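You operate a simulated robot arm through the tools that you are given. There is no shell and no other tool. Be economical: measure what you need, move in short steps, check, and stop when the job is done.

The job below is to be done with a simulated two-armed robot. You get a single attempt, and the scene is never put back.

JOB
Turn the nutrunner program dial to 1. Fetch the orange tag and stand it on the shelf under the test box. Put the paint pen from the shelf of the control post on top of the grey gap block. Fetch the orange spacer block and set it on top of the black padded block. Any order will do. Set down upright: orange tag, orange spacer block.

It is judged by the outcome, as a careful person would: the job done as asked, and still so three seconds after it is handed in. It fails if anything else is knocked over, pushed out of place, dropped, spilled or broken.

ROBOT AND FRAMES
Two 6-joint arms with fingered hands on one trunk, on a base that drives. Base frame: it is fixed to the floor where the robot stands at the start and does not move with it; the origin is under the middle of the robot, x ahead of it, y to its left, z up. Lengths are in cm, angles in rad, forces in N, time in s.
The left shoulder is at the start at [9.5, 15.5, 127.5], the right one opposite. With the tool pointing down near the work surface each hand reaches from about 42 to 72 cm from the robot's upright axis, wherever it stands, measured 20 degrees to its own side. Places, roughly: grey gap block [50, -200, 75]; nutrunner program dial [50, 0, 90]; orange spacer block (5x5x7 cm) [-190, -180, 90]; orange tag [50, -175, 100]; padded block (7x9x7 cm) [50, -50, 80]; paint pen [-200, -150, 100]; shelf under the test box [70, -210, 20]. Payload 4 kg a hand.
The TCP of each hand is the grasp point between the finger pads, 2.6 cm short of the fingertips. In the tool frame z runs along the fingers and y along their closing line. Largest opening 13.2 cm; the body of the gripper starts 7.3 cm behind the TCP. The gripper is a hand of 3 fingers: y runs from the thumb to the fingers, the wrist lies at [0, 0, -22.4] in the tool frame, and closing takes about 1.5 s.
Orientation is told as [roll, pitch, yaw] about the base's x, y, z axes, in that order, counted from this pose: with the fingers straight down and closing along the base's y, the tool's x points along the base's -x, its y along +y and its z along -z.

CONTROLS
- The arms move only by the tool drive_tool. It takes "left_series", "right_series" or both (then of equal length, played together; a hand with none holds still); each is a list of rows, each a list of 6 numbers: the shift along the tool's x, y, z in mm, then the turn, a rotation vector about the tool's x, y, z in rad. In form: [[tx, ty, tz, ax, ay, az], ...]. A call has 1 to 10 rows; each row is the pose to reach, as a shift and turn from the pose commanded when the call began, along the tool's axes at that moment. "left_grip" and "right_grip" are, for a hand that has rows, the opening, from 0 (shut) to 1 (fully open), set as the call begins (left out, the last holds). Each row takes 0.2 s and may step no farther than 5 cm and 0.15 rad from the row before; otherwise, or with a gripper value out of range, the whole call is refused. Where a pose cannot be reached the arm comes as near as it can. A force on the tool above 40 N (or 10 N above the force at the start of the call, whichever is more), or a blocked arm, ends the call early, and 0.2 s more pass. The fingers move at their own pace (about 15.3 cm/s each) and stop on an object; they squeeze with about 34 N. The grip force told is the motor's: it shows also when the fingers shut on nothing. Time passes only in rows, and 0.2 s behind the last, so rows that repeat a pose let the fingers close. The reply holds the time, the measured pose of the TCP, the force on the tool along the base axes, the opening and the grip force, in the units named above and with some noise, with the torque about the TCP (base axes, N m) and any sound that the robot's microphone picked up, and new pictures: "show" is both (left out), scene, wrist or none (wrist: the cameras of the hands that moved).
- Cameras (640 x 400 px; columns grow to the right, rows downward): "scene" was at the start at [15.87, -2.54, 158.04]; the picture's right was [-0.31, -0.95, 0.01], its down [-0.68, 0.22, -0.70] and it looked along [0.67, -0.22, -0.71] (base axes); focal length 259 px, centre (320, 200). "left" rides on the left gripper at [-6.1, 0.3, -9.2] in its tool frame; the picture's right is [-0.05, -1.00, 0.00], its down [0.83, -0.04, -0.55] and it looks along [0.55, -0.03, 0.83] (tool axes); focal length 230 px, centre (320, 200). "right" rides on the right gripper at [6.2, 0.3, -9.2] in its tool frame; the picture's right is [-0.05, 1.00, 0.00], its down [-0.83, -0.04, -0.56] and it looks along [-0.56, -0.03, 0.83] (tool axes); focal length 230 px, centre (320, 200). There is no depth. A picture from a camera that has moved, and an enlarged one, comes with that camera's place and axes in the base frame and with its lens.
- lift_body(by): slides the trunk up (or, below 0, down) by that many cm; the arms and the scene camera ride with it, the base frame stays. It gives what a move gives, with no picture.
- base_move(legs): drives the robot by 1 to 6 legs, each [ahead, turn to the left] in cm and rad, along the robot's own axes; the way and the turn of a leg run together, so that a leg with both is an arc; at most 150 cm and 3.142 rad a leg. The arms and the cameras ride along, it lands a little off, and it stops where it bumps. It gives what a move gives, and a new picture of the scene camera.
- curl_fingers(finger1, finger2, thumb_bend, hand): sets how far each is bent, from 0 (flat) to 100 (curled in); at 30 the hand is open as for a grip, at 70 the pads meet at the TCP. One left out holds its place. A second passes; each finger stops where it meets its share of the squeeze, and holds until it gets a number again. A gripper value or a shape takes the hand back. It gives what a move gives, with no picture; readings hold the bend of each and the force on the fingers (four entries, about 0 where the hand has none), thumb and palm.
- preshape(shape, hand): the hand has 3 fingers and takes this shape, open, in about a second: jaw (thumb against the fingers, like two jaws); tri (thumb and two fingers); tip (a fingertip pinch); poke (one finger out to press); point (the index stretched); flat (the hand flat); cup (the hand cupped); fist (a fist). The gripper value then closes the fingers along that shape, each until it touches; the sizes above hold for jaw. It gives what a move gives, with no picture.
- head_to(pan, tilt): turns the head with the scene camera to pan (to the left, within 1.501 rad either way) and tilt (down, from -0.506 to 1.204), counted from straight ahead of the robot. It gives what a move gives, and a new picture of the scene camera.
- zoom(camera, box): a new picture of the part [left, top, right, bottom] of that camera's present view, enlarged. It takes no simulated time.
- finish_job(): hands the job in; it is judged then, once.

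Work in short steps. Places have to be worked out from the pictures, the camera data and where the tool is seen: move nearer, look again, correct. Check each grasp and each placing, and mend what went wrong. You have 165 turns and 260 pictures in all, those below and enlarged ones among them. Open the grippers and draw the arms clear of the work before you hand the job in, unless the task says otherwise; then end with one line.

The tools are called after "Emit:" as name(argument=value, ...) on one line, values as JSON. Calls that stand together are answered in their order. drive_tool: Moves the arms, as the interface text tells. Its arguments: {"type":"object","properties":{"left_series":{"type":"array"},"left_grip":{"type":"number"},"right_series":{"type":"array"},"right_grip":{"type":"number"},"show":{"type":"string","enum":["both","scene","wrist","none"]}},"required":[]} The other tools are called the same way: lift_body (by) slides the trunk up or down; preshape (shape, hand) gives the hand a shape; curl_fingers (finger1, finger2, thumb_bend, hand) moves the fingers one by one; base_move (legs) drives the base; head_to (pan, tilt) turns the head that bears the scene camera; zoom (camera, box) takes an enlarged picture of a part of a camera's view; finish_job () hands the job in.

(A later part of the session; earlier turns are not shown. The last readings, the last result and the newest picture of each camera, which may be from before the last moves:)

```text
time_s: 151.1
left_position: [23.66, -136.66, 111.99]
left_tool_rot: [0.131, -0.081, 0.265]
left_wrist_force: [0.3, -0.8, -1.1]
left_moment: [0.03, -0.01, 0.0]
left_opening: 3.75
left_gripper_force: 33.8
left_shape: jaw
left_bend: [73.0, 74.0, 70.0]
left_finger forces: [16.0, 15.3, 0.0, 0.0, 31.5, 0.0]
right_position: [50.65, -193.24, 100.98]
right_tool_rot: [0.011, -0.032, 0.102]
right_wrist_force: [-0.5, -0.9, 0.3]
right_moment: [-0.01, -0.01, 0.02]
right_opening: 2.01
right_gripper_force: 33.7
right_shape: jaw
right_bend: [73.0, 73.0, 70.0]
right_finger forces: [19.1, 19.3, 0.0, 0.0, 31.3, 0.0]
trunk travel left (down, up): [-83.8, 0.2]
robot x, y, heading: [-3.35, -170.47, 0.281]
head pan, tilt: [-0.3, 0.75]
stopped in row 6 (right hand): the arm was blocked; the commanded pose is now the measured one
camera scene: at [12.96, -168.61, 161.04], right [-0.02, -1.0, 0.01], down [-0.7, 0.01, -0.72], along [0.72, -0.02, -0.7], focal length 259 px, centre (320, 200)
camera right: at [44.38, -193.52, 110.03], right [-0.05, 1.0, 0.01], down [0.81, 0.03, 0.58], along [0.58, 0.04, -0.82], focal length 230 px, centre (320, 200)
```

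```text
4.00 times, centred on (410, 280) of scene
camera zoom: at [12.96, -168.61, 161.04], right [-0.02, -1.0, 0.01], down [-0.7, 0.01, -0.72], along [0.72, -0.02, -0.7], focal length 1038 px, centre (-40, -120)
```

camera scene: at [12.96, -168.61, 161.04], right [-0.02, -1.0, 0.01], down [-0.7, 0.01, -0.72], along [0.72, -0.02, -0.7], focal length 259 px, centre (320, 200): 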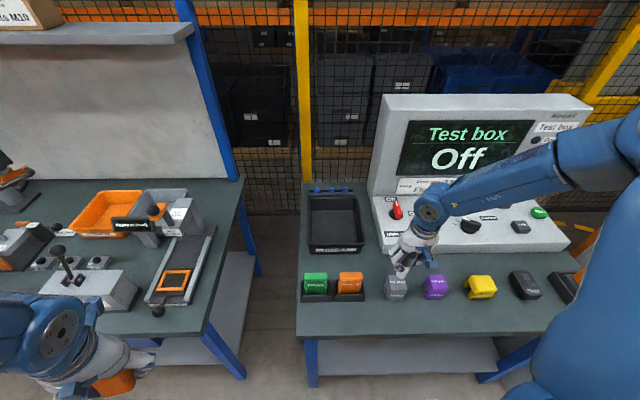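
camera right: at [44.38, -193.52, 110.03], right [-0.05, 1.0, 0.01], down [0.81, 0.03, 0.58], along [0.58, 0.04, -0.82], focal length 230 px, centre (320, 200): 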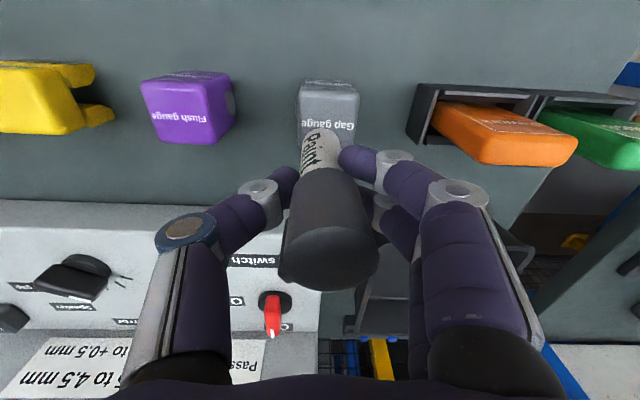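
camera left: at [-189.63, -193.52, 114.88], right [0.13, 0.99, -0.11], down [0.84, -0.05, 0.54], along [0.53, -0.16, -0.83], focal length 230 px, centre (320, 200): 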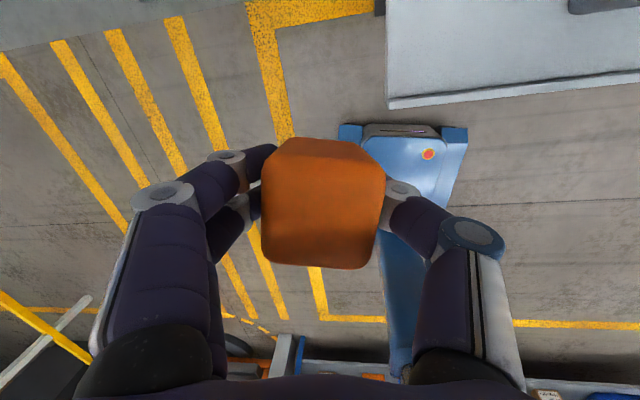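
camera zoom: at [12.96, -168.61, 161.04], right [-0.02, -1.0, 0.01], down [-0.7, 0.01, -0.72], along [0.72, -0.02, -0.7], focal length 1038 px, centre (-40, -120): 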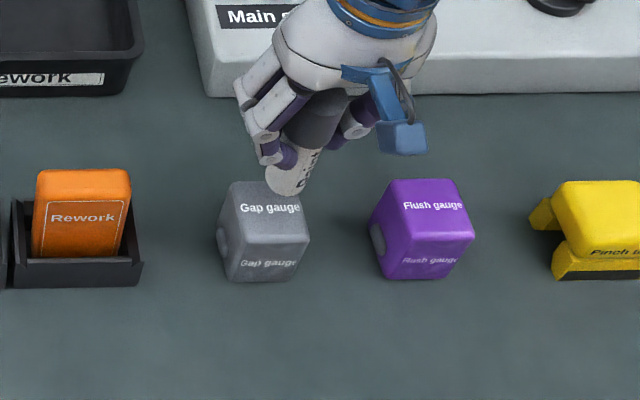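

The scene zoom shows the gap block top centred at about [52.2, -193.5, 86.8] and the pen bottom at about [51, -193.8, 92.3]. I'll shift slightly forward, level, and lower 4.8 cm.

Emit:
drive_tool(right_series=[[-5, 1, 0, 0, 0.01, 0], [-10, 2, 5, -0.005, 0.02, 0], [-13, 2, 15, -0.01, 0.032, 0], [-13, 2, 28, -0.01, 0.032, 0], [-13, 2, 40, -0.01, 0.032, 0], [-13, 2, 48, -0.01, 0.032, 0], [-13, 2, 48, -0.01, 0.032, 0]])

Emit:
zoom(camera="scene", box=[340, 240, 460, 315])

```text
time_s: 151.5
left_position: [22.89, -136.82, 111.86]
left_tool_rot: [0.129, -0.048, 0.271]
left_wrist_force: [-0.6, -0.5, -0.6]
left_moment: [0.01, -0.01, 0.0]
left_opening: 3.75
left_gripper_force: 34.3
left_shape: jaw
left_bend: [73.0, 74.0, 70.0]
left_finger forces: [16.0, 15.4, 0.1, 0.1, 31.4, 0.0]
right_position: [49.51, -193.29, 101.85]
right_tool_rot: [0.017, -0.052, 0.102]
right_wrist_force: [-0.6, 1.2, 0.4]
right_moment: [-0.01, -0.01, -0.02]
right_opening: 2.02
right_gripper_force: 34.0
right_shape: jaw
right_bend: [73.0, 73.0, 70.0]
right_finger forces: [19.1, 19.3, 0.1, 0.1, 31.3, 0.1]
trunk travel left (down, up): [-83.8, 0.2]
robot x, y, heading: [-3.08, -170.83, 0.278]
head pan, tilt: [-0.3, 0.75]
stopped in row 1 (right hand): the arm was blocked; the commanded pose is now the measured one
camera scene: at [12.82, -168.54, 161.06], right [-0.02, -1.0, 0.01], down [-0.69, 0.01, -0.72], along [0.72, -0.02, -0.69], focal length 259 px, centre (320, 200)
camera right: at [43.09, -193.59, 110.75], right [-0.05, 1.0, 0.02], down [0.8, 0.03, 0.6], along [0.59, 0.05, -0.8], focal length 230 px, centre (320, 200)
```

scene: 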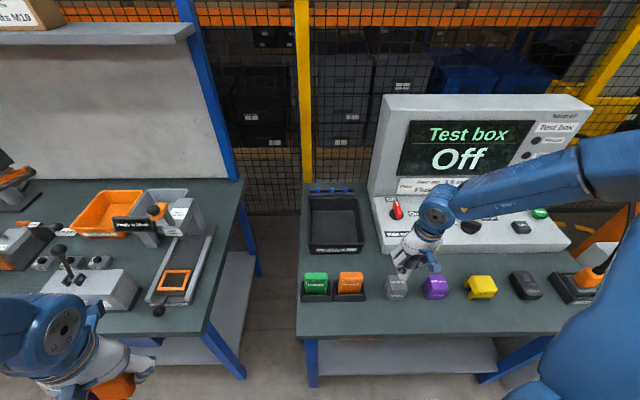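
right: 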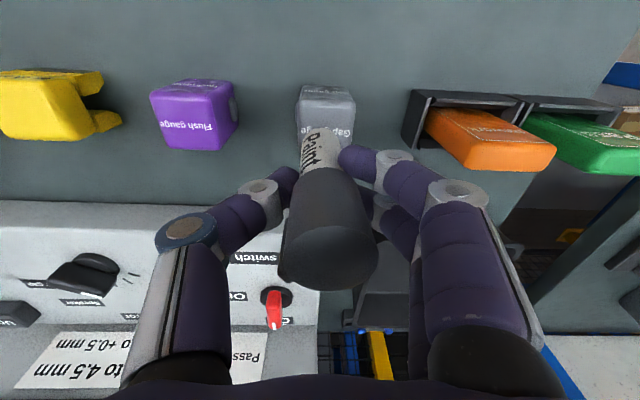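

```text
5.33 times, centred on (400, 278) of scene
camera zoom: at [12.82, -168.54, 161.06], right [-0.02, -1.0, 0.01], down [-0.69, 0.01, -0.72], along [0.72, -0.02, -0.69], focal length 1384 px, centre (-107, -213)
```

zoom: 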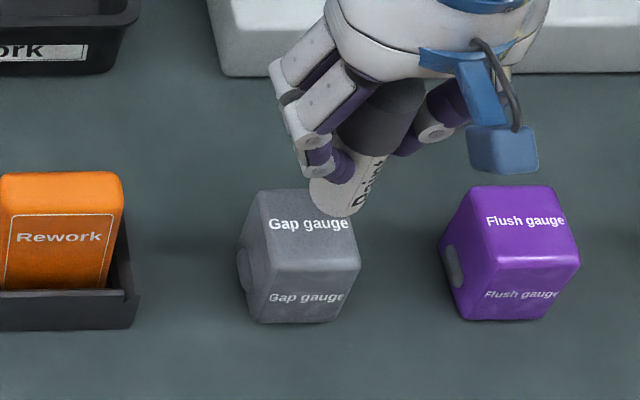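

The right arm seems cramped here (too folded). I'll back the base 9 cm so the arm works more extended, then redo the approach.

Emit:
base_move(legs=[[-9, 0]])

```text
time_s: 152.2
left_position: [23.15, -136.86, 111.87]
left_tool_rot: [0.128, -0.07, 0.269]
left_wrist_force: [-3.3, -0.9, -1.8]
left_moment: [0.08, -0.19, -0.01]
left_opening: 3.75
left_gripper_force: 34.3
left_shape: jaw
left_bend: [73.0, 74.0, 70.0]
left_finger forces: [16.0, 15.4, 0.0, 0.1, 31.5, 0.1]
right_position: [47.14, -193.11, 103.12]
right_tool_rot: [0.021, -0.099, 0.105]
right_wrist_force: [0.9, -1.0, -0.4]
right_moment: [0.08, 0.04, 0.01]
right_opening: 2.01
right_gripper_force: 33.3
right_shape: jaw
right_bend: [73.0, 73.0, 70.0]
right_finger forces: [19.3, 19.1, 0.0, 0.0, 31.8, 0.0]
trunk travel left (down, up): [-83.8, 0.2]
robot x, y, heading: [-3.85, -170.98, 0.282]
head pan, tilt: [-0.3, 0.75]
stopped in leg 1: the robot was blocked; the commanded pose is now the measured one
camera scene: at [12.67, -168.54, 160.98], right [-0.02, -1.0, 0.01], down [-0.7, 0.01, -0.72], along [0.72, -0.02, -0.7], focal length 259 px, centre (320, 200)
```

scene: 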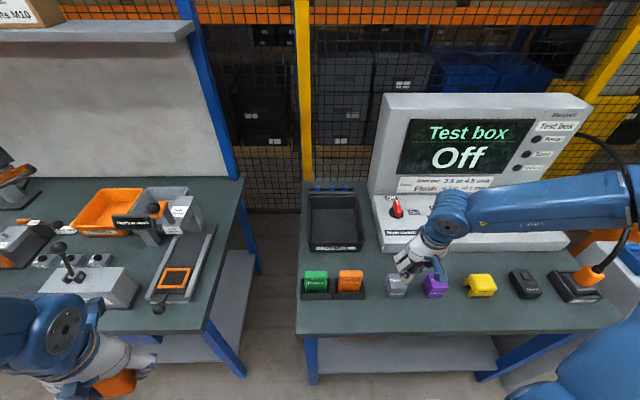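

It's stuck in the same stressed state. As worked before, I'll make a decisive relieving move (level the hand, up and outward), then back the base.

Emit:
drive_tool(right_series=[[10, -15, -15, 0, 0.04, 0], [15, -30, -25, -0.01, 0.07, 0], [20, -45, -30, -0.02, 0.1, 0], [20, -60, -30, -0.02, 0.1, 0], [20, -60, -30, -0.02, 0.1, 0]], show="none")

Emit:
base_move(legs=[[-8, 0]])

```text
time_s: 152.7
left_position: [23.04, -137.11, 111.95]
left_tool_rot: [0.132, -0.084, 0.266]
left_wrist_force: [-0.4, -0.6, -0.7]
left_moment: [-0.03, 0.04, -0.01]
left_opening: 3.76
left_gripper_force: 34.0
left_shape: jaw
left_bend: [73.0, 74.0, 70.0]
left_finger forces: [16.0, 15.4, 0.0, 0.1, 31.5, 0.0]
right_position: [45.39, -194.38, 105.26]
right_tool_rot: [0.025, -0.085, 0.106]
right_wrist_force: [0.1, -0.7, -0.3]
right_moment: [-0.02, 0.0, -0.01]
right_opening: 2.0
right_gripper_force: 34.0
right_shape: jaw
right_bend: [73.0, 73.0, 70.0]
right_finger forces: [19.3, 18.9, 0.1, 0.1, 31.7, 0.0]
trunk travel left (down, up): [-83.8, 0.2]
robot x, y, heading: [-4.06, -171.06, 0.286]
head pan, tilt: [-0.3, 0.75]
stopped in row 2 (right hand): the arm was blocked; the commanded pose is now the measured one
```

```text
time_s: 153.7
left_position: [12.58, -139.85, 112.48]
left_tool_rot: [0.131, -0.086, 0.268]
left_wrist_force: [0.8, 1.0, -0.8]
left_moment: [-0.03, 0.06, -0.01]
left_opening: 3.76
left_gripper_force: 34.4
left_shape: jaw
left_bend: [73.0, 74.0, 70.0]
left_finger forces: [16.0, 15.4, 0.0, 0.0, 31.5, 0.0]
right_position: [35.58, -198.52, 105.67]
right_tool_rot: [0.026, -0.088, 0.103]
right_wrist_force: [0.3, -0.4, -1.2]
right_moment: [-0.02, 0.01, -0.01]
right_opening: 2.02
right_gripper_force: 33.8
right_shape: jaw
right_bend: [73.0, 73.0, 70.0]
right_finger forces: [19.2, 18.8, 0.1, 0.0, 31.7, 0.0]
trunk travel left (down, up): [-83.8, 0.2]
robot x, y, heading: [-11.6, -173.12, 0.277]
head pan, tilt: [-0.3, 0.75]
camera scene: at [-1.14, -172.46, 161.53], right [-0.02, -1.0, 0.0], down [-0.67, 0.02, -0.74], along [0.74, -0.01, -0.67], focal length 259 px, centre (320, 200)
```

scene: 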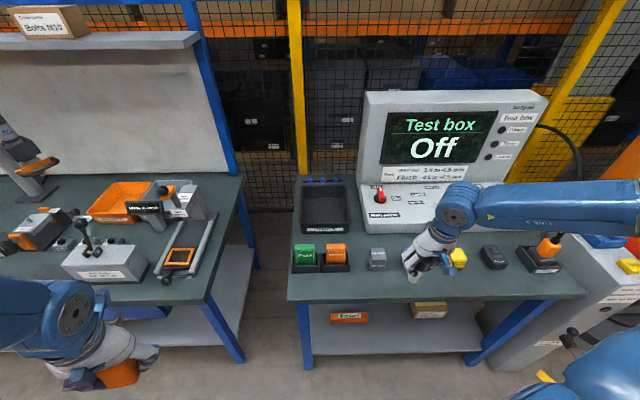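

The base backed off. Next I'll extend the right arm to above the gap block from this distance.

Emit:
drive_tool(right_series=[[-22, 5, 5, 0.004, 0.012, 0], [-45, 9, 12, 0.008, 0.025, 0], [-67, 14, 20, 0.012, 0.04, 0], [-90, 19, 28, 0.016, 0.05, 0], [-112, 24, 36, 0.02, 0.065, 0], [-134, 29, 43, 0.024, 0.08, 0], [-156, 33, 50, 0.026, 0.088, 0], [-156, 33, 50, 0.026, 0.088, 0]])

Emit:
zoom(camera="scene", box=[320, 210, 440, 285])

```text
time_s: 155.5
left_position: [15.79, -139.14, 111.87]
left_tool_rot: [0.132, -0.072, 0.267]
left_wrist_force: [0.7, -0.6, -1.3]
left_moment: [-0.02, 0.04, -0.01]
left_opening: 3.76
left_gripper_force: 34.1
left_shape: jaw
left_bend: [73.0, 74.0, 70.0]
left_finger forces: [16.0, 15.4, 0.1, 0.0, 31.5, 0.0]
right_position: [53.41, -192.61, 100.66]
right_tool_rot: [0.001, 0.02, 0.107]
right_wrist_force: [1.6, 0.3, -1.2]
right_moment: [0.02, 0.01, -0.01]
right_opening: 1.97
right_gripper_force: 34.0
right_shape: jaw
right_bend: [73.0, 73.0, 70.0]
right_finger forces: [19.2, 17.4, 0.1, 0.0, 30.8, 0.0]
trunk travel left (down, up): [-83.8, 0.2]
robot x, y, heading: [-11.42, -172.84, 0.277]
head pan, tilt: [-0.3, 0.75]
camera scene: at [5.0, -170.87, 160.99], right [-0.02, -1.0, 0.01], down [-0.7, 0.01, -0.72], along [0.72, -0.02, -0.7], focal length 259 px, centre (320, 200)
camera right: at [47.5, -192.85, 109.98], right [-0.06, 1.0, 0.0], down [0.84, 0.05, 0.54], along [0.54, 0.03, -0.84], focal length 230 px, centre (320, 200)
```

scene: 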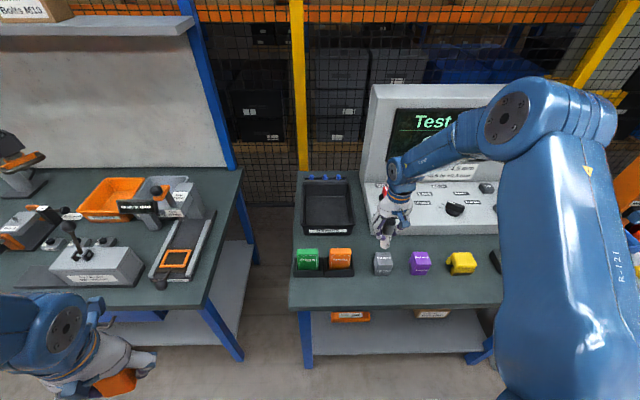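
right: 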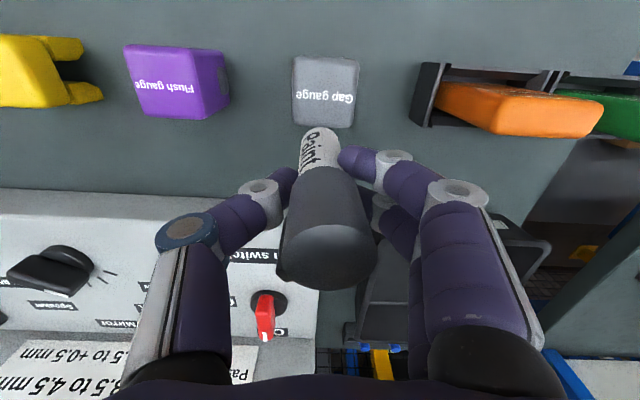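

```text
5.33 times, centred on (380, 248) of scene
camera zoom: at [5.0, -170.87, 160.99], right [-0.02, -1.0, 0.01], down [-0.7, 0.01, -0.72], along [0.72, -0.02, -0.7], focal length 1384 px, centre (0, -53)
```

zoom: 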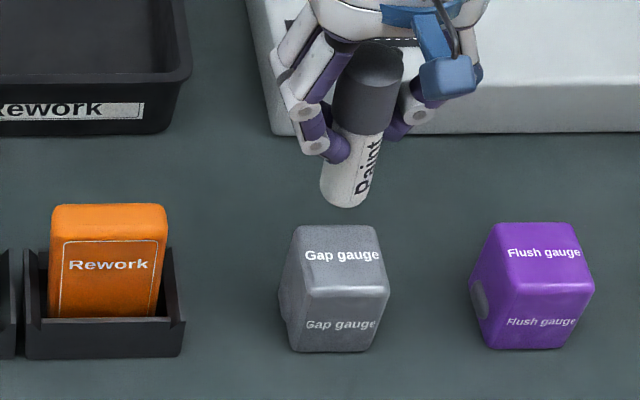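

Comparing both cameras consistently puts the block top at z≈91.3, centre [49.9, -192.3], and the pen base at z≈94. I'll shift back 3 cm, then lower 2 cm.

Emit:
drive_tool(right_series=[[10, 2, 0, 0, 0, 0], [20, 4, 0, 0, 0, 0], [30, 6, 0, 0, 0, 0], [30, 6, 10, 0, 0, 0], [30, 6, 18, 0, 0, 0], [30, 6, 18, 0, 0, 0]])

Emit:
zoom(camera="scene", box=[320, 210, 440, 285])

```text
time_s: 156.9
left_position: [15.34, -139.28, 111.99]
left_tool_rot: [0.13, -0.075, 0.266]
left_wrist_force: [0.6, -0.9, -0.4]
left_moment: [0.01, 0.01, 0.0]
left_opening: 3.79
left_gripper_force: 34.3
left_shape: jaw
left_bend: [73.0, 74.0, 70.0]
left_finger forces: [16.0, 15.4, 0.0, 0.1, 31.6, 0.0]
right_position: [49.98, -192.52, 99.32]
right_tool_rot: [0.001, 0.019, 0.106]
right_wrist_force: [0.3, 0.3, -0.2]
right_moment: [0.01, 0.01, 0.0]
right_opening: 1.99
right_gripper_force: 34.4
right_shape: jaw
right_bend: [73.0, 73.0, 70.0]
right_finger forces: [19.3, 17.6, 0.1, 0.1, 30.8, 0.1]
trunk travel left (down, up): [-83.8, 0.2]
robot x, y, heading: [-11.61, -172.79, 0.277]
head pan, tilt: [-0.3, 0.75]
camera scene: at [4.52, -170.97, 161.05], right [-0.02, -1.0, 0.01], down [-0.7, 0.01, -0.72], along [0.72, -0.02, -0.7], focal length 259 px, centre (320, 200)
camera right: at [44.07, -192.62, 108.64], right [-0.05, 1.0, 0.0], down [0.84, 0.05, 0.54], along [0.54, 0.03, -0.84], focal length 230 px, centre (320, 200)
```

scene: 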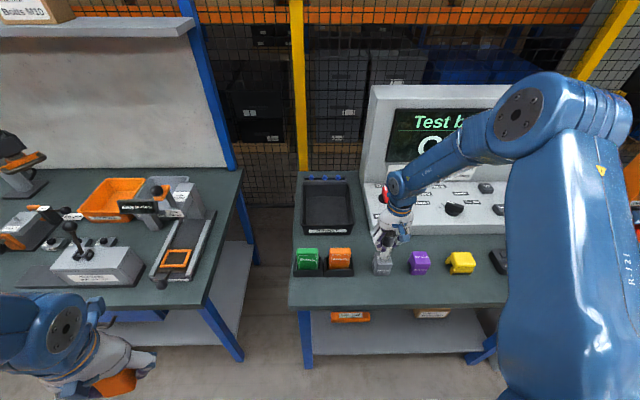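
right: 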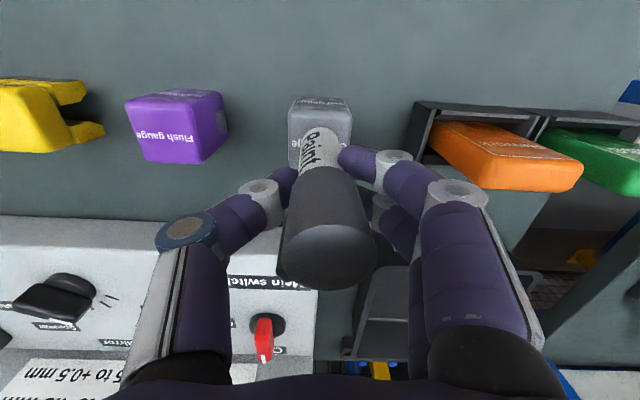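

```text
5.33 times, centred on (380, 248) of scene
camera zoom: at [4.52, -170.97, 161.05], right [-0.02, -1.0, 0.01], down [-0.7, 0.01, -0.72], along [0.72, -0.02, -0.7], focal length 1384 px, centre (0, -53)
```

zoom: 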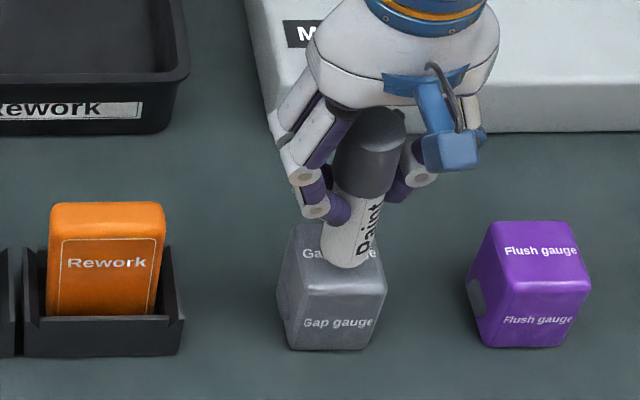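

The pen base is nearly centred over the block. I'll nudge 0.4 cm forward and lower until contact.

Emit:
drive_tool(right_series=[[-4, 2, 4, 0, -0.01, 0], [-4, 2, 8, 0, -0.019, 0], [-4, 2, 12, 0, -0.019, 0], [-4, 2, 15, 0, -0.019, 0], [-4, 2, 15, 0, -0.019, 0]], show="wrist")

Emit:
zoom(camera="scene", box=[320, 210, 440, 285])

```text
time_s: 158.1
left_position: [15.11, -139.18, 112.03]
left_tool_rot: [0.129, -0.078, 0.267]
left_wrist_force: [-0.6, 0.6, -0.6]
left_moment: [0.02, 0.01, -0.01]
left_opening: 3.77
left_gripper_force: 34.0
left_shape: jaw
left_bend: [73.0, 74.0, 70.0]
left_finger forces: [16.0, 15.4, 0.0, 0.0, 31.5, 0.0]
right_position: [50.37, -192.12, 98.04]
right_tool_rot: [0.002, -0.009, 0.107]
right_wrist_force: [4.0, -3.1, 25.4]
right_moment: [-0.04, -0.04, 0.01]
right_opening: 2.08
right_gripper_force: 33.6
right_shape: jaw
right_bend: [73.0, 74.0, 71.0]
right_finger forces: [20.5, 20.9, 0.1, 0.0, 38.9, 0.1]
trunk travel left (down, up): [-83.8, 0.2]
robot x, y, heading: [-11.46, -172.82, 0.272]
head pan, tilt: [-0.3, 0.75]
camera right: at [44.11, -192.4, 107.23], right [-0.05, 1.0, 0.0], down [0.83, 0.04, 0.56], along [0.56, 0.03, -0.83], focal length 230 px, centre (320, 200)
```

right: 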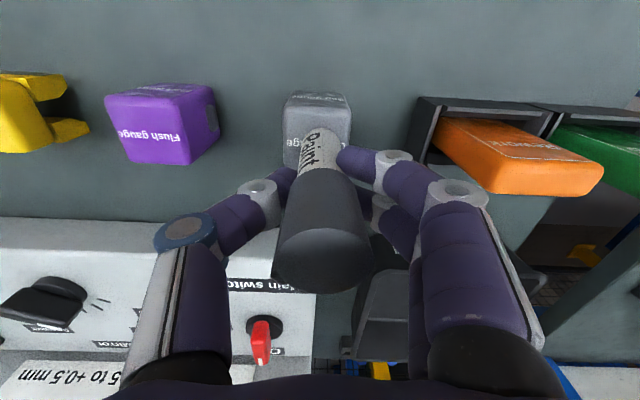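

```text
5.33 times, centred on (380, 248) of scene
camera zoom: at [4.13, -170.91, 161.12], right [-0.02, -1.0, 0.01], down [-0.69, 0.01, -0.72], along [0.72, -0.02, -0.69], focal length 1384 px, centre (0, -53)
```

zoom: 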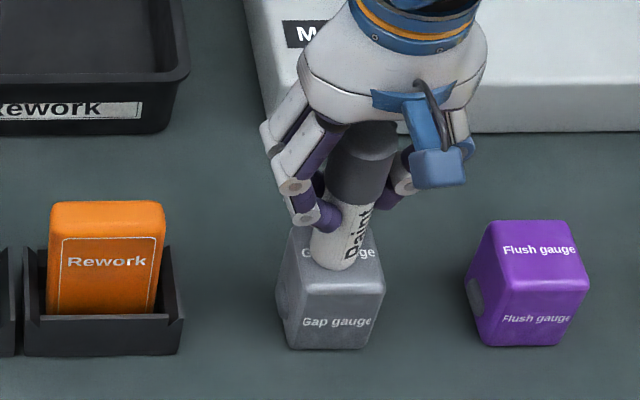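

Contact at 25 N, with the pen centred on the block. I'll ease up 1 mm and open the fingers.

Emit:
drive_tool(right_series=[[0, 0, -3, 0, 0, 0], [0, 0, -3, 0, 0, 0], [0, 0, -3, 0, 0, 0]], show="none")

Emit:
drive_tool(right_series=[[0, 0, 0, 0, 0, 0], [0, 0, 0, 0, 0, 0], [0, 0, 0, 0, 0, 0], [0, 0, 0, 0, 0, 0]], right_grip=0.42, show="wrist")

Emit:
zoom(camera="scene", box=[320, 210, 440, 285])

```text
time_s: 158.9
left_position: [15.18, -139.2, 111.94]
left_tool_rot: [0.13, -0.077, 0.267]
left_wrist_force: [0.9, -0.7, -0.3]
left_moment: [0.01, 0.01, 0.01]
left_opening: 3.74
left_gripper_force: 34.1
left_shape: jaw
left_bend: [73.0, 74.0, 70.0]
left_finger forces: [16.0, 15.5, 0.0, 0.1, 31.5, 0.0]
right_position: [50.36, -192.26, 98.16]
right_tool_rot: [0.003, -0.001, 0.106]
right_wrist_force: [1.1, -1.1, 13.2]
right_moment: [0.05, 0.0, -0.03]
right_opening: 2.08
right_gripper_force: 34.2
right_shape: jaw
right_bend: [73.0, 74.0, 71.0]
right_finger forces: [20.7, 20.9, 0.1, 0.0, 36.4, 0.0]
trunk travel left (down, up): [-83.8, 0.2]
robot x, y, heading: [-11.66, -173.17, 0.278]
head pan, tilt: [-0.3, 0.75]
```

```text
time_s: 159.9
left_position: [15.45, -139.21, 112.0]
left_tool_rot: [0.131, -0.076, 0.266]
left_wrist_force: [0.2, -1.4, -1.0]
left_moment: [-0.01, 0.04, 0.0]
left_opening: 3.74
left_gripper_force: 34.2
left_shape: jaw
left_bend: [73.0, 74.0, 70.0]
left_finger forces: [16.0, 15.4, 0.0, 0.1, 31.5, 0.0]
right_position: [50.31, -192.27, 98.0]
right_tool_rot: [0.001, -0.001, 0.106]
right_wrist_force: [-0.1, 0.2, -0.6]
right_moment: [0.0, 0.0, 0.04]
right_opening: 5.49
right_gripper_force: 0.0
right_shape: jaw
right_bend: [73.0, 73.0, 70.0]
right_finger forces: [0.0, 0.0, 0.0, 0.0, 0.1, 0.0]
trunk travel left (down, up): [-83.8, 0.2]
robot x, y, heading: [-11.68, -173.04, 0.28]
head pan, tilt: [-0.3, 0.75]
camera right: at [44.21, -192.42, 107.27], right [-0.05, 1.0, 0.0], down [0.83, 0.04, 0.56], along [0.56, 0.03, -0.83], focal length 230 px, centre (320, 200)
```

right: 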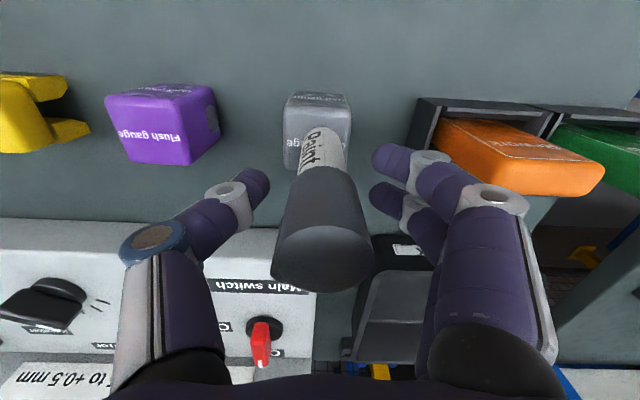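

```text
5.33 times, centred on (380, 248) of scene
camera zoom: at [4.51, -170.97, 161.05], right [-0.02, -1.0, 0.01], down [-0.7, 0.01, -0.72], along [0.72, -0.02, -0.7], focal length 1384 px, centre (0, -53)
```

zoom: 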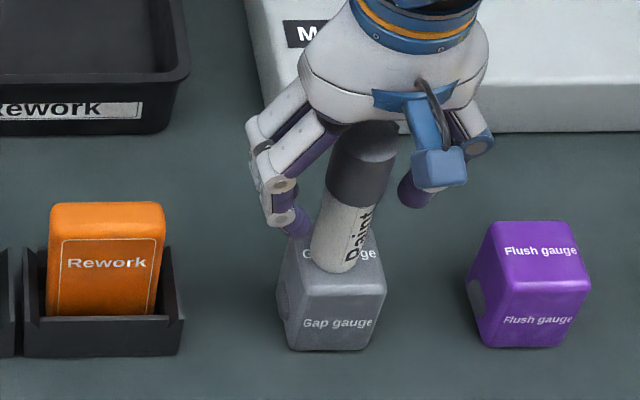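

The pen stands on its own on the gap block. I'll lift the hand straight up.

Emit:
drive_tool(right_series=[[0, 0, -15, 0, 0, 0], [0, 0, -30, 0, 0, 0], [0, 0, -50, 0, 0, 0], [0, 0, -70, 0, 0, 0], [0, 0, -90, 0, 0, 0], [0, 0, -110, 0, 0, 0], [0, 0, -110, 0, 0, 0]])

```text
time_s: 161.5
left_position: [15.32, -139.21, 111.99]
left_tool_rot: [0.13, -0.075, 0.267]
left_wrist_force: [-0.9, -0.1, -1.4]
left_moment: [0.02, 0.01, 0.0]
left_opening: 3.79
left_gripper_force: 33.9
left_shape: jaw
left_bend: [73.0, 74.0, 70.0]
left_finger forces: [16.0, 15.3, 0.0, 0.0, 31.5, 0.0]
right_position: [50.31, -192.19, 109.07]
right_tool_rot: [0.0, -0.002, 0.105]
right_wrist_force: [-0.4, -0.1, -0.1]
right_moment: [0.05, 0.01, -0.01]
right_opening: 5.49
right_gripper_force: 0.1
right_shape: jaw
right_bend: [73.0, 73.0, 70.0]
right_finger forces: [0.1, 0.1, 0.0, 0.1, 0.0, 0.1]
trunk travel left (down, up): [-83.8, 0.2]
robot x, y, heading: [-11.41, -172.6, 0.279]
head pan, tilt: [-0.3, 0.75]
camera scene: at [4.52, -170.95, 161.05], right [-0.02, -1.0, 0.01], down [-0.7, 0.01, -0.72], along [0.72, -0.02, -0.7], focal length 259 px, centre (320, 200)
camera right: at [44.18, -192.37, 118.31], right [-0.06, 1.0, 0.0], down [0.83, 0.05, 0.56], along [0.56, 0.03, -0.83], focal length 230 px, centre (320, 200)
```

scene: 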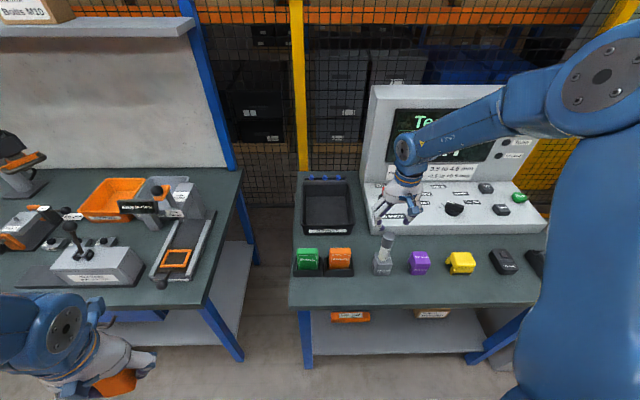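
right: 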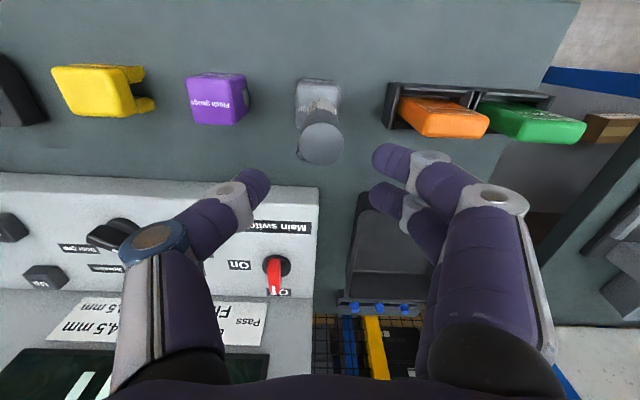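

The pen is upright on the gap block. Next the orange tag: I'll turn left in small steps so it enters the right arm's sector.

Emit:
base_move(legs=[[0, 0.08]])

Emit:
base_move(legs=[[0, 0.08]])

Emit:
base_move(legs=[[0, 0.06]])

```text
time_s: 162.4
left_position: [12.53, -137.47, 112.01]
left_tool_rot: [0.135, -0.078, 0.347]
left_wrist_force: [-0.2, 0.4, -1.1]
left_moment: [0.01, 0.0, -0.01]
left_opening: 3.77
left_gripper_force: 34.4
left_shape: jaw
left_bend: [73.0, 74.0, 70.0]
left_finger forces: [16.1, 15.4, 0.0, 0.0, 31.6, 0.1]
right_position: [51.72, -187.41, 108.93]
right_tool_rot: [0.003, -0.003, 0.188]
right_wrist_force: [-0.3, -0.4, -0.7]
right_moment: [0.01, 0.02, 0.01]
right_opening: 5.5
right_gripper_force: 0.1
right_shape: jaw
right_bend: [73.0, 73.0, 70.0]
right_finger forces: [0.1, 0.1, 0.1, 0.0, 0.0, 0.1]
trunk travel left (down, up): [-83.8, 0.2]
robot x, y, heading: [-11.58, -173.05, 0.359]
head pan, tilt: [-0.3, 0.75]
camera scene: at [4.38, -170.1, 161.05], right [0.06, -1.0, 0.0], down [-0.69, -0.04, -0.72], along [0.72, 0.04, -0.7], focal length 259 px, centre (320, 200)
```

scene: 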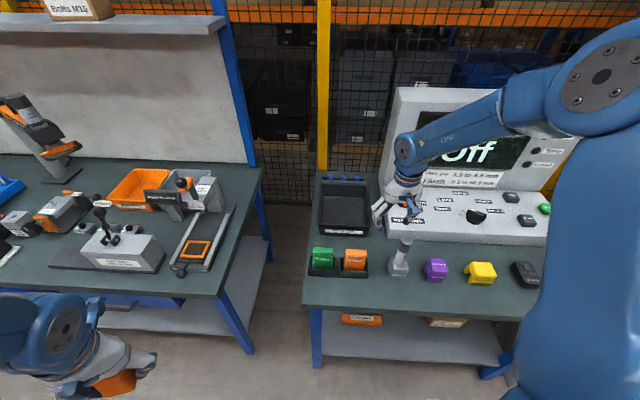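

```text
time_s: 163.3
left_position: [9.45, -135.67, 111.99]
left_tool_rot: [0.135, -0.072, 0.428]
left_wrist_force: [0.3, -0.4, -1.8]
left_moment: [0.0, -0.02, -0.01]
left_opening: 3.74
left_gripper_force: 35.0
left_shape: jaw
left_bend: [73.0, 74.0, 70.0]
left_finger forces: [16.0, 15.4, 0.0, 0.0, 31.5, 0.1]
right_position: [50.88, -182.8, 109.99]
right_tool_rot: [0.008, -0.023, 0.27]
right_wrist_force: [-0.6, -0.3, 0.1]
right_moment: [-0.01, 0.03, 0.03]
right_opening: 5.55
right_gripper_force: 0.1
right_shape: jaw
right_bend: [73.0, 73.0, 70.0]
right_finger forces: [0.1, 0.0, 0.0, 0.0, 0.0, 0.0]
trunk travel left (down, up): [-83.8, 0.2]
robot x, y, heading: [-11.37, -173.6, 0.444]
head pan, tilt: [-0.3, 0.75]
camera scene: at [3.96, -168.74, 161.06], right [0.14, -0.99, 0.0], down [-0.69, -0.1, -0.72], along [0.71, 0.1, -0.69], focal length 259 px, centre (320, 200)
```

scene: 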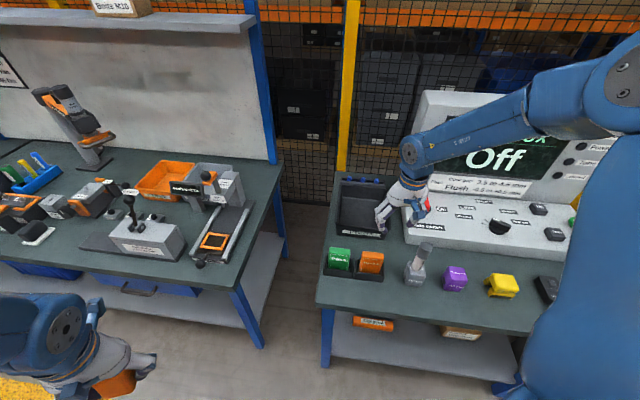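

```text
time_s: 164.1
left_position: [7.47, -134.41, 111.98]
left_tool_rot: [0.134, -0.093, 0.486]
left_wrist_force: [-0.1, -0.8, -0.7]
left_moment: [0.02, -0.01, 0.0]
left_opening: 3.77
left_gripper_force: 33.9
left_shape: jaw
left_bend: [73.0, 74.0, 70.0]
left_finger forces: [16.2, 15.4, 0.0, 0.0, 31.5, 0.0]
right_position: [49.83, -179.62, 110.8]
right_tool_rot: [0.014, -0.042, 0.334]
right_wrist_force: [-0.7, -0.5, 0.1]
right_moment: [-0.02, 0.0, -0.02]
right_opening: 5.54
right_gripper_force: 0.0
right_shape: jaw
right_bend: [73.0, 73.0, 70.0]
right_finger forces: [0.1, 0.0, 0.0, 0.1, 0.0, 0.0]
trunk travel left (down, up): [-83.8, 0.2]
robot x, y, heading: [-11.65, -173.2, 0.505]
head pan, tilt: [-0.3, 0.75]
camera scene: at [3.72, -167.88, 161.06], right [0.2, -0.98, 0.0], down [-0.68, -0.14, -0.72], along [0.7, 0.14, -0.69], focal length 259 px, centre (320, 200)
```

scene: 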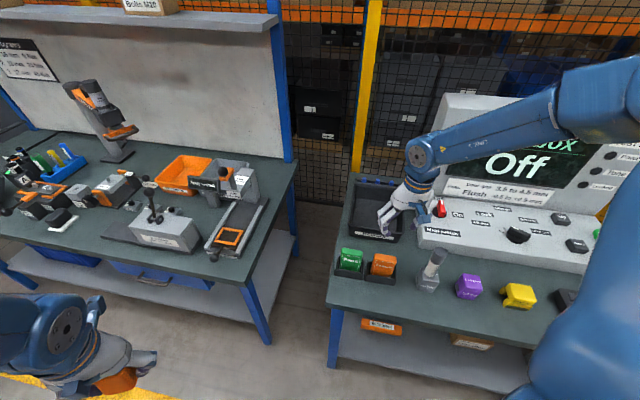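

The tag is now in the right arm's sector. I'll square the right hand (closing along y), open wider and look from above the tag.

Emit:
drive_tool(right_series=[[10, 6, 5, 0, 0.01, 0.08], [20, 12, 12, 0, 0.02, 0.16], [30, 18, 20, 0, 0.03, 0.24], [42, 26, 28, 0, 0.04, 0.334], [42, 26, 28, 0, 0.04, 0.334]], right_grip=0.75)

Emit:
zoom(camera="scene", box=[320, 220, 440, 295])

```text
time_s: 165.3
left_position: [7.9, -133.83, 112.05]
left_tool_rot: [0.132, -0.112, 0.482]
left_wrist_force: [-0.3, -0.3, -1.2]
left_moment: [-0.03, -0.01, -0.04]
left_opening: 3.78
left_gripper_force: 34.0
left_shape: jaw
left_bend: [73.0, 74.0, 70.0]
left_finger forces: [16.1, 15.4, 0.1, 0.0, 31.6, 0.0]
right_position: [43.63, -178.68, 108.64]
right_tool_rot: [0.029, -0.011, 0.005]
right_wrist_force: [0.5, -0.2, -0.2]
right_moment: [0.02, 0.04, -0.01]
right_opening: 9.86
right_gripper_force: 0.1
right_shape: jaw
right_bend: [64.0, 64.0, 60.0]
right_finger forces: [0.0, 0.0, 0.0, 0.0, 0.0, 0.0]
trunk travel left (down, up): [-83.8, 0.2]
robot x, y, heading: [-11.28, -173.17, 0.503]
head pan, tilt: [-0.3, 0.75]
camera scene: at [3.76, -167.51, 161.04], right [0.2, -0.98, 0.01], down [-0.68, -0.14, -0.72], along [0.7, 0.14, -0.7], focal length 259 px, centre (320, 200)
camera right: at [37.37, -178.56, 117.86], right [0.05, 1.0, 0.03], down [0.82, -0.06, 0.56], along [0.57, 0.0, -0.82], focal length 230 px, centre (320, 200)
```

scene: 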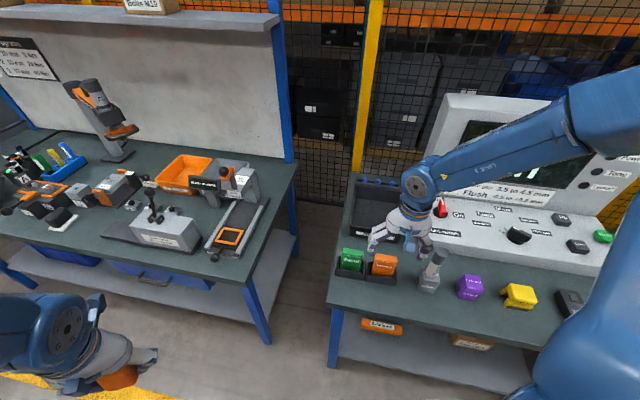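
right: 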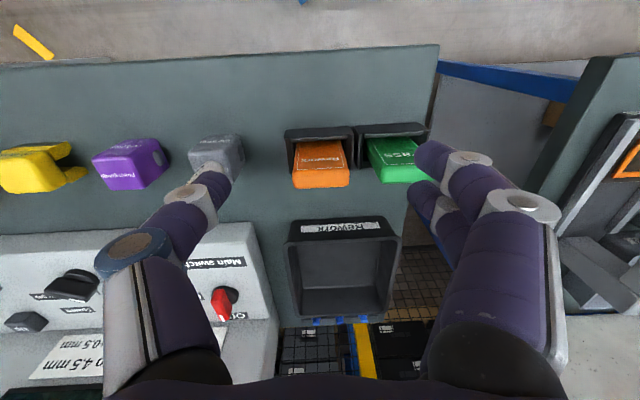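

```text
5.33 times, centred on (380, 258) of scene
camera zoom: at [3.76, -167.51, 161.04], right [0.2, -0.98, 0.01], down [-0.68, -0.14, -0.72], along [0.7, 0.14, -0.7], focal length 1384 px, centre (0, -107)
```

zoom: 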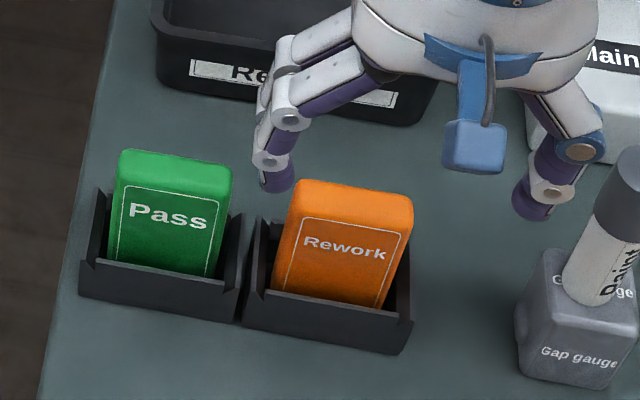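

The tag is about 7 cm wide and 2.5 cm thick, standing in its holder. Gripping front-to-back (closing along x) is steadier, so I'll yaw the right hand about 90° high above it.

Emit:
drive_tool(right_series=[[-4, 0, 0, 0, 0, -0.145], [-8, 0, 0, 0, 0, -0.29], [-12, 0, 0, 0, 0, -0.435], [-16, 0, 0, 0, 0, -0.58], [-20, 0, 0, 0, 0, -0.725], [-24, 0, 0, 0, 0, -0.87], [-28, 0, 0, 0, 0, -1.015], [-32, 0, 0, 0, 0, -1.16], [-36, 0, 0, 0, 0, -1.305], [-40, 0, 0, 0, 0, -1.45]], right_grip=0.5)

```text
time_s: 167.5
left_position: [7.95, -133.88, 111.9]
left_tool_rot: [0.13, -0.11, 0.484]
left_wrist_force: [0.0, -0.4, -1.7]
left_moment: [0.02, 0.03, -0.02]
left_opening: 3.77
left_gripper_force: 33.8
left_shape: jaw
left_bend: [73.0, 74.0, 70.0]
left_finger forces: [16.1, 15.4, 0.0, 0.0, 31.6, 0.1]
right_position: [47.62, -178.77, 108.76]
right_tool_rot: [-0.009, -0.031, 1.458]
right_wrist_force: [0.3, 0.0, -0.7]
right_moment: [-0.01, 0.03, 0.0]
right_opening: 6.66
right_gripper_force: 0.1
right_shape: jaw
right_bend: [73.0, 73.0, 70.0]
right_finger forces: [0.1, 0.0, 0.1, 0.0, 0.1, 0.0]
trunk travel left (down, up): [-83.8, 0.2]
robot x, y, heading: [-11.41, -172.95, 0.499]
head pan, tilt: [-0.3, 0.75]
camera scene: at [3.7, -167.51, 161.05], right [0.2, -0.98, 0.01], down [-0.68, -0.14, -0.72], along [0.7, 0.14, -0.7], focal length 259 px, centre (320, 200)
camera right: at [46.55, -185.0, 117.84], right [-0.99, 0.17, -0.01], down [0.13, 0.8, 0.58], along [0.1, 0.57, -0.81], focal length 230 px, centre (320, 200)
```

scene: 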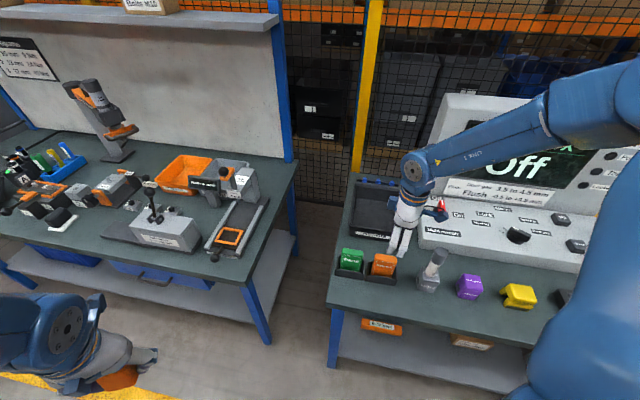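
right: 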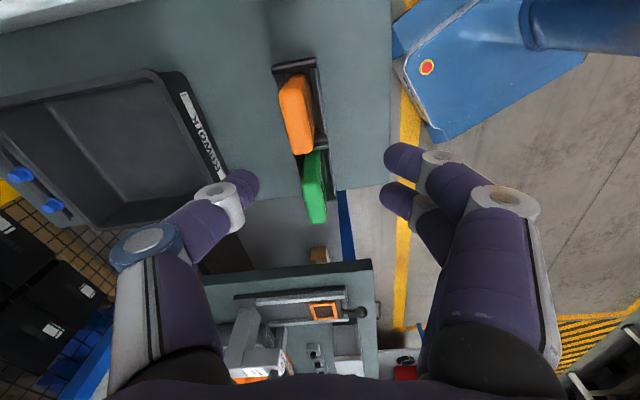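

The wrist view shows the tag's top at about [50.6, -179, 94.5]. I'll centre over it at z≈104, fully squared, then recheck.

Emit:
drive_tool(right_series=[[0, -10, 10, 0, 0.01, -0.04], [0, -20, 20, 0, 0.02, -0.08], [0, -30, 35, -0.009, 0.031, -0.113], [0, -30, 48, -0.009, 0.031, -0.113], [0, -30, 48, -0.009, 0.031, -0.113]], show="wrist")

Emit:
zoom(camera="scene", box=[320, 210, 440, 285])

```text
time_s: 168.7
left_position: [7.73, -133.97, 112.01]
left_tool_rot: [0.133, -0.111, 0.482]
left_wrist_force: [0.1, -0.3, -2.0]
left_moment: [-0.02, 0.0, 0.0]
left_opening: 3.78
left_gripper_force: 34.5
left_shape: jaw
left_bend: [73.0, 74.0, 70.0]
left_finger forces: [16.1, 15.4, 0.1, 0.0, 31.7, 0.1]
right_position: [50.54, -179.09, 103.97]
right_tool_rot: [-0.003, -0.002, 1.566]
right_wrist_force: [-0.3, -0.5, -0.2]
right_moment: [0.02, -0.03, -0.02]
right_opening: 6.68
right_gripper_force: 0.0
right_shape: jaw
right_bend: [73.0, 73.0, 70.0]
right_finger forces: [0.0, 0.0, 0.1, 0.0, 0.1, 0.0]
trunk travel left (down, up): [-83.8, 0.2]
robot x, y, heading: [-11.31, -172.8, 0.495]
head pan, tilt: [-0.3, 0.75]
camera right: at [50.18, -185.04, 113.11], right [-1.0, 0.05, 0.0], down [0.04, 0.83, 0.56], along [0.03, 0.56, -0.83], focal length 230 px, centre (320, 200)
```

right: 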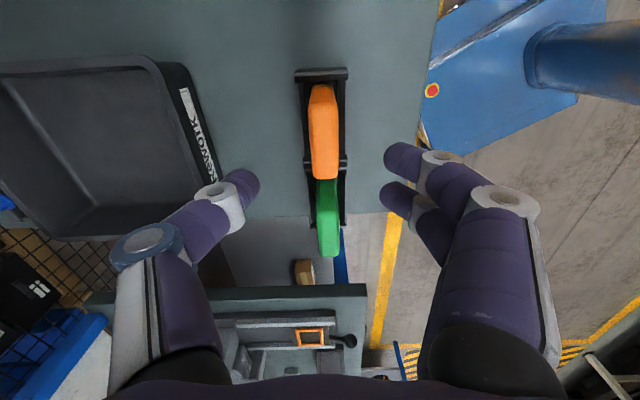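

```text
5.33 times, centred on (380, 248) of scene
camera zoom: at [3.65, -167.53, 161.05], right [0.2, -0.98, 0.01], down [-0.68, -0.14, -0.72], along [0.71, 0.14, -0.7], focal length 1384 px, centre (0, -53)
```

zoom: 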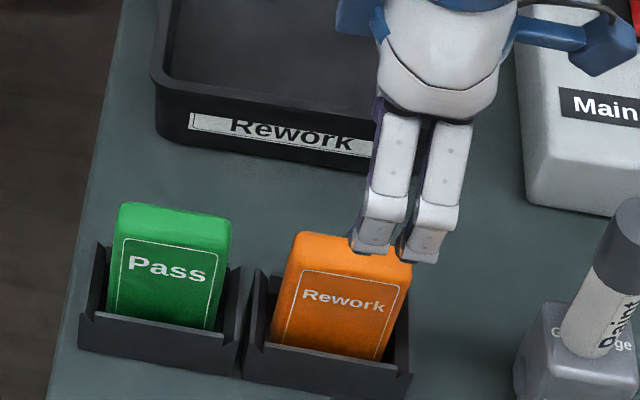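

The tag is perfectly centred between the fingers. I'll descend to TCP z≈94.

Emit:
drive_tool(right_series=[[0, 2, 20, 0, 0, 0], [0, 2, 40, 0, 0, 0], [0, 2, 60, 0, 0, 0], [0, 2, 80, 0, 0, 0], [0, 2, 95, 0, 0, 0], [0, 2, 95, 0, 0, 0]], show="wrist")

Emit:
zoom(camera="scene", box=[320, 210, 440, 285])

```text
time_s: 170.1
left_position: [7.78, -133.92, 112.01]
left_tool_rot: [0.13, -0.111, 0.483]
left_wrist_force: [-1.4, -0.1, -0.2]
left_moment: [0.01, 0.04, 0.01]
left_opening: 3.75
left_gripper_force: 34.0
left_shape: jaw
left_bend: [73.0, 74.0, 70.0]
left_finger forces: [16.1, 15.4, 0.1, 0.0, 31.7, 0.1]
right_position: [50.46, -179.08, 94.44]
right_tool_rot: [-0.001, -0.004, 1.569]
right_wrist_force: [-0.5, 0.4, -1.4]
right_moment: [0.0, 0.0, 0.01]
right_opening: 6.67
right_gripper_force: 0.1
right_shape: jaw
right_bend: [73.0, 73.0, 70.0]
right_finger forces: [0.0, 0.1, 0.0, 0.1, 0.0, 0.0]
trunk travel left (down, up): [-83.8, 0.2]
robot x, y, heading: [-11.67, -173.14, 0.504]
head pan, tilt: [-0.3, 0.75]
camera right: at [50.12, -185.13, 103.61], right [-1.0, 0.06, 0.0], down [0.05, 0.83, 0.56], along [0.03, 0.56, -0.83], focal length 230 px, centre (320, 200)
```

right: 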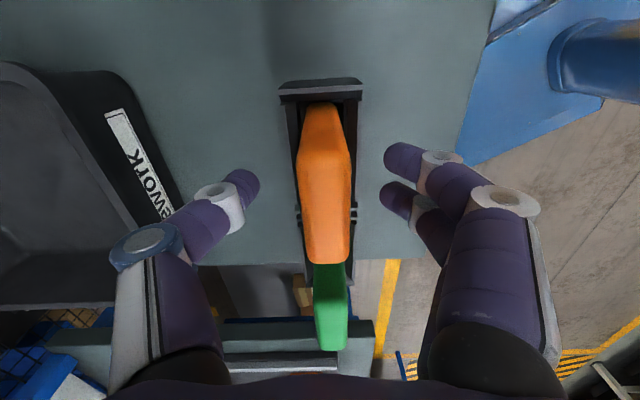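

```text
5.33 times, centred on (380, 248) of scene
camera zoom: at [3.65, -167.52, 161.06], right [0.2, -0.98, 0.01], down [-0.68, -0.14, -0.72], along [0.71, 0.14, -0.69], focal length 1384 px, centre (0, -53)
```

zoom: 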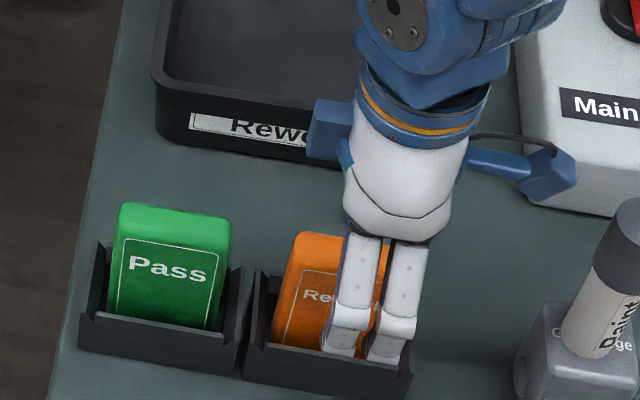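

The tag's centre is at y≈-177.8, so I'll slide 1.3 cm in +y, lower 0.8 cm, then close.

Emit:
drive_tool(right_series=[[-6, 0, 0, 0, 0, 0], [-13, 0, 4, 0, 0, 0], [-13, 0, 8, 0, 0, 0], [-13, 0, 8, 0, 0, 0]], show="none")

Emit:
drive_tool(right_series=[[0, 0, 0, 0, 0, 0], [0, 0, 0, 0, 0, 0], [0, 0, 0, 0, 0, 0], [0, 0, 0, 0, 0, 0], [0, 0, 0, 0, 0, 0]], right_grip=0.05, show="wrist")

Emit:
zoom(camera="scene", box=[320, 210, 440, 285])

```text
time_s: 171.1
left_position: [7.8, -133.91, 111.98]
left_tool_rot: [0.133, -0.111, 0.483]
left_wrist_force: [-0.4, -0.2, -1.9]
left_moment: [0.01, -0.01, 0.03]
left_opening: 3.77
left_gripper_force: 33.9
left_shape: jaw
left_bend: [73.0, 74.0, 70.0]
left_finger forces: [16.1, 15.3, 0.0, 0.0, 31.6, 0.0]
right_position: [50.32, -177.8, 93.6]
right_tool_rot: [0.002, -0.004, 1.567]
right_wrist_force: [0.1, 0.2, -0.5]
right_moment: [0.01, 0.01, 0.06]
right_opening: 6.65
right_gripper_force: 0.1
right_shape: jaw
right_bend: [73.0, 73.0, 70.0]
right_finger forces: [0.0, 0.0, 0.1, 0.1, 0.0, 0.0]
trunk travel left (down, up): [-83.8, 0.2]
robot x, y, heading: [-11.61, -172.87, 0.503]
head pan, tilt: [-0.3, 0.75]
```

```text
time_s: 172.3
left_position: [8.02, -133.98, 112.04]
left_tool_rot: [0.133, -0.111, 0.484]
left_wrist_force: [0.1, 0.0, -0.3]
left_moment: [0.01, 0.03, 0.0]
left_opening: 3.77
left_gripper_force: 33.9
left_shape: jaw
left_bend: [73.0, 74.0, 70.0]
left_finger forces: [16.1, 15.4, 0.0, 0.1, 31.6, 0.0]
right_position: [50.33, -177.76, 93.65]
right_tool_rot: [0.0, -0.003, 1.567]
right_wrist_force: [0.6, 0.2, -0.1]
right_moment: [-0.03, 0.0, 0.0]
right_opening: 1.57
right_gripper_force: 34.2
right_shape: jaw
right_bend: [72.0, 72.0, 70.0]
right_finger forces: [15.7, 15.9, 0.0, 0.0, 31.5, 0.0]
trunk travel left (down, up): [-83.8, 0.2]
robot x, y, heading: [-11.91, -172.99, 0.503]
head pan, tilt: [-0.3, 0.75]
camera right: at [50.15, -183.81, 102.87], right [-1.0, 0.06, 0.0], down [0.05, 0.83, 0.56], along [0.03, 0.56, -0.83], focal length 230 px, centre (320, 200)
```

right: 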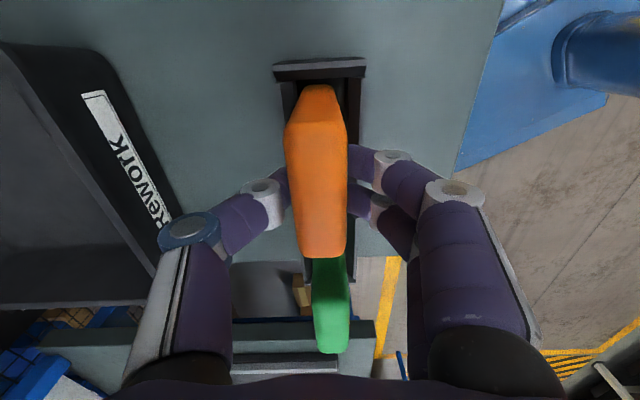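

```text
5.33 times, centred on (380, 248) of scene
camera zoom: at [3.73, -167.51, 161.05], right [0.2, -0.98, 0.01], down [-0.68, -0.14, -0.72], along [0.7, 0.14, -0.7], focal length 1384 px, centre (0, -53)
```

zoom: 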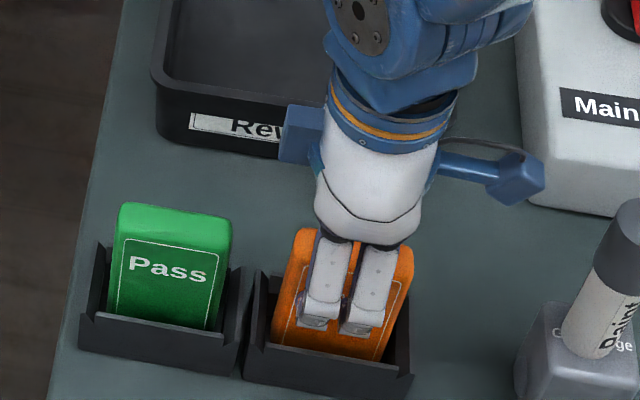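

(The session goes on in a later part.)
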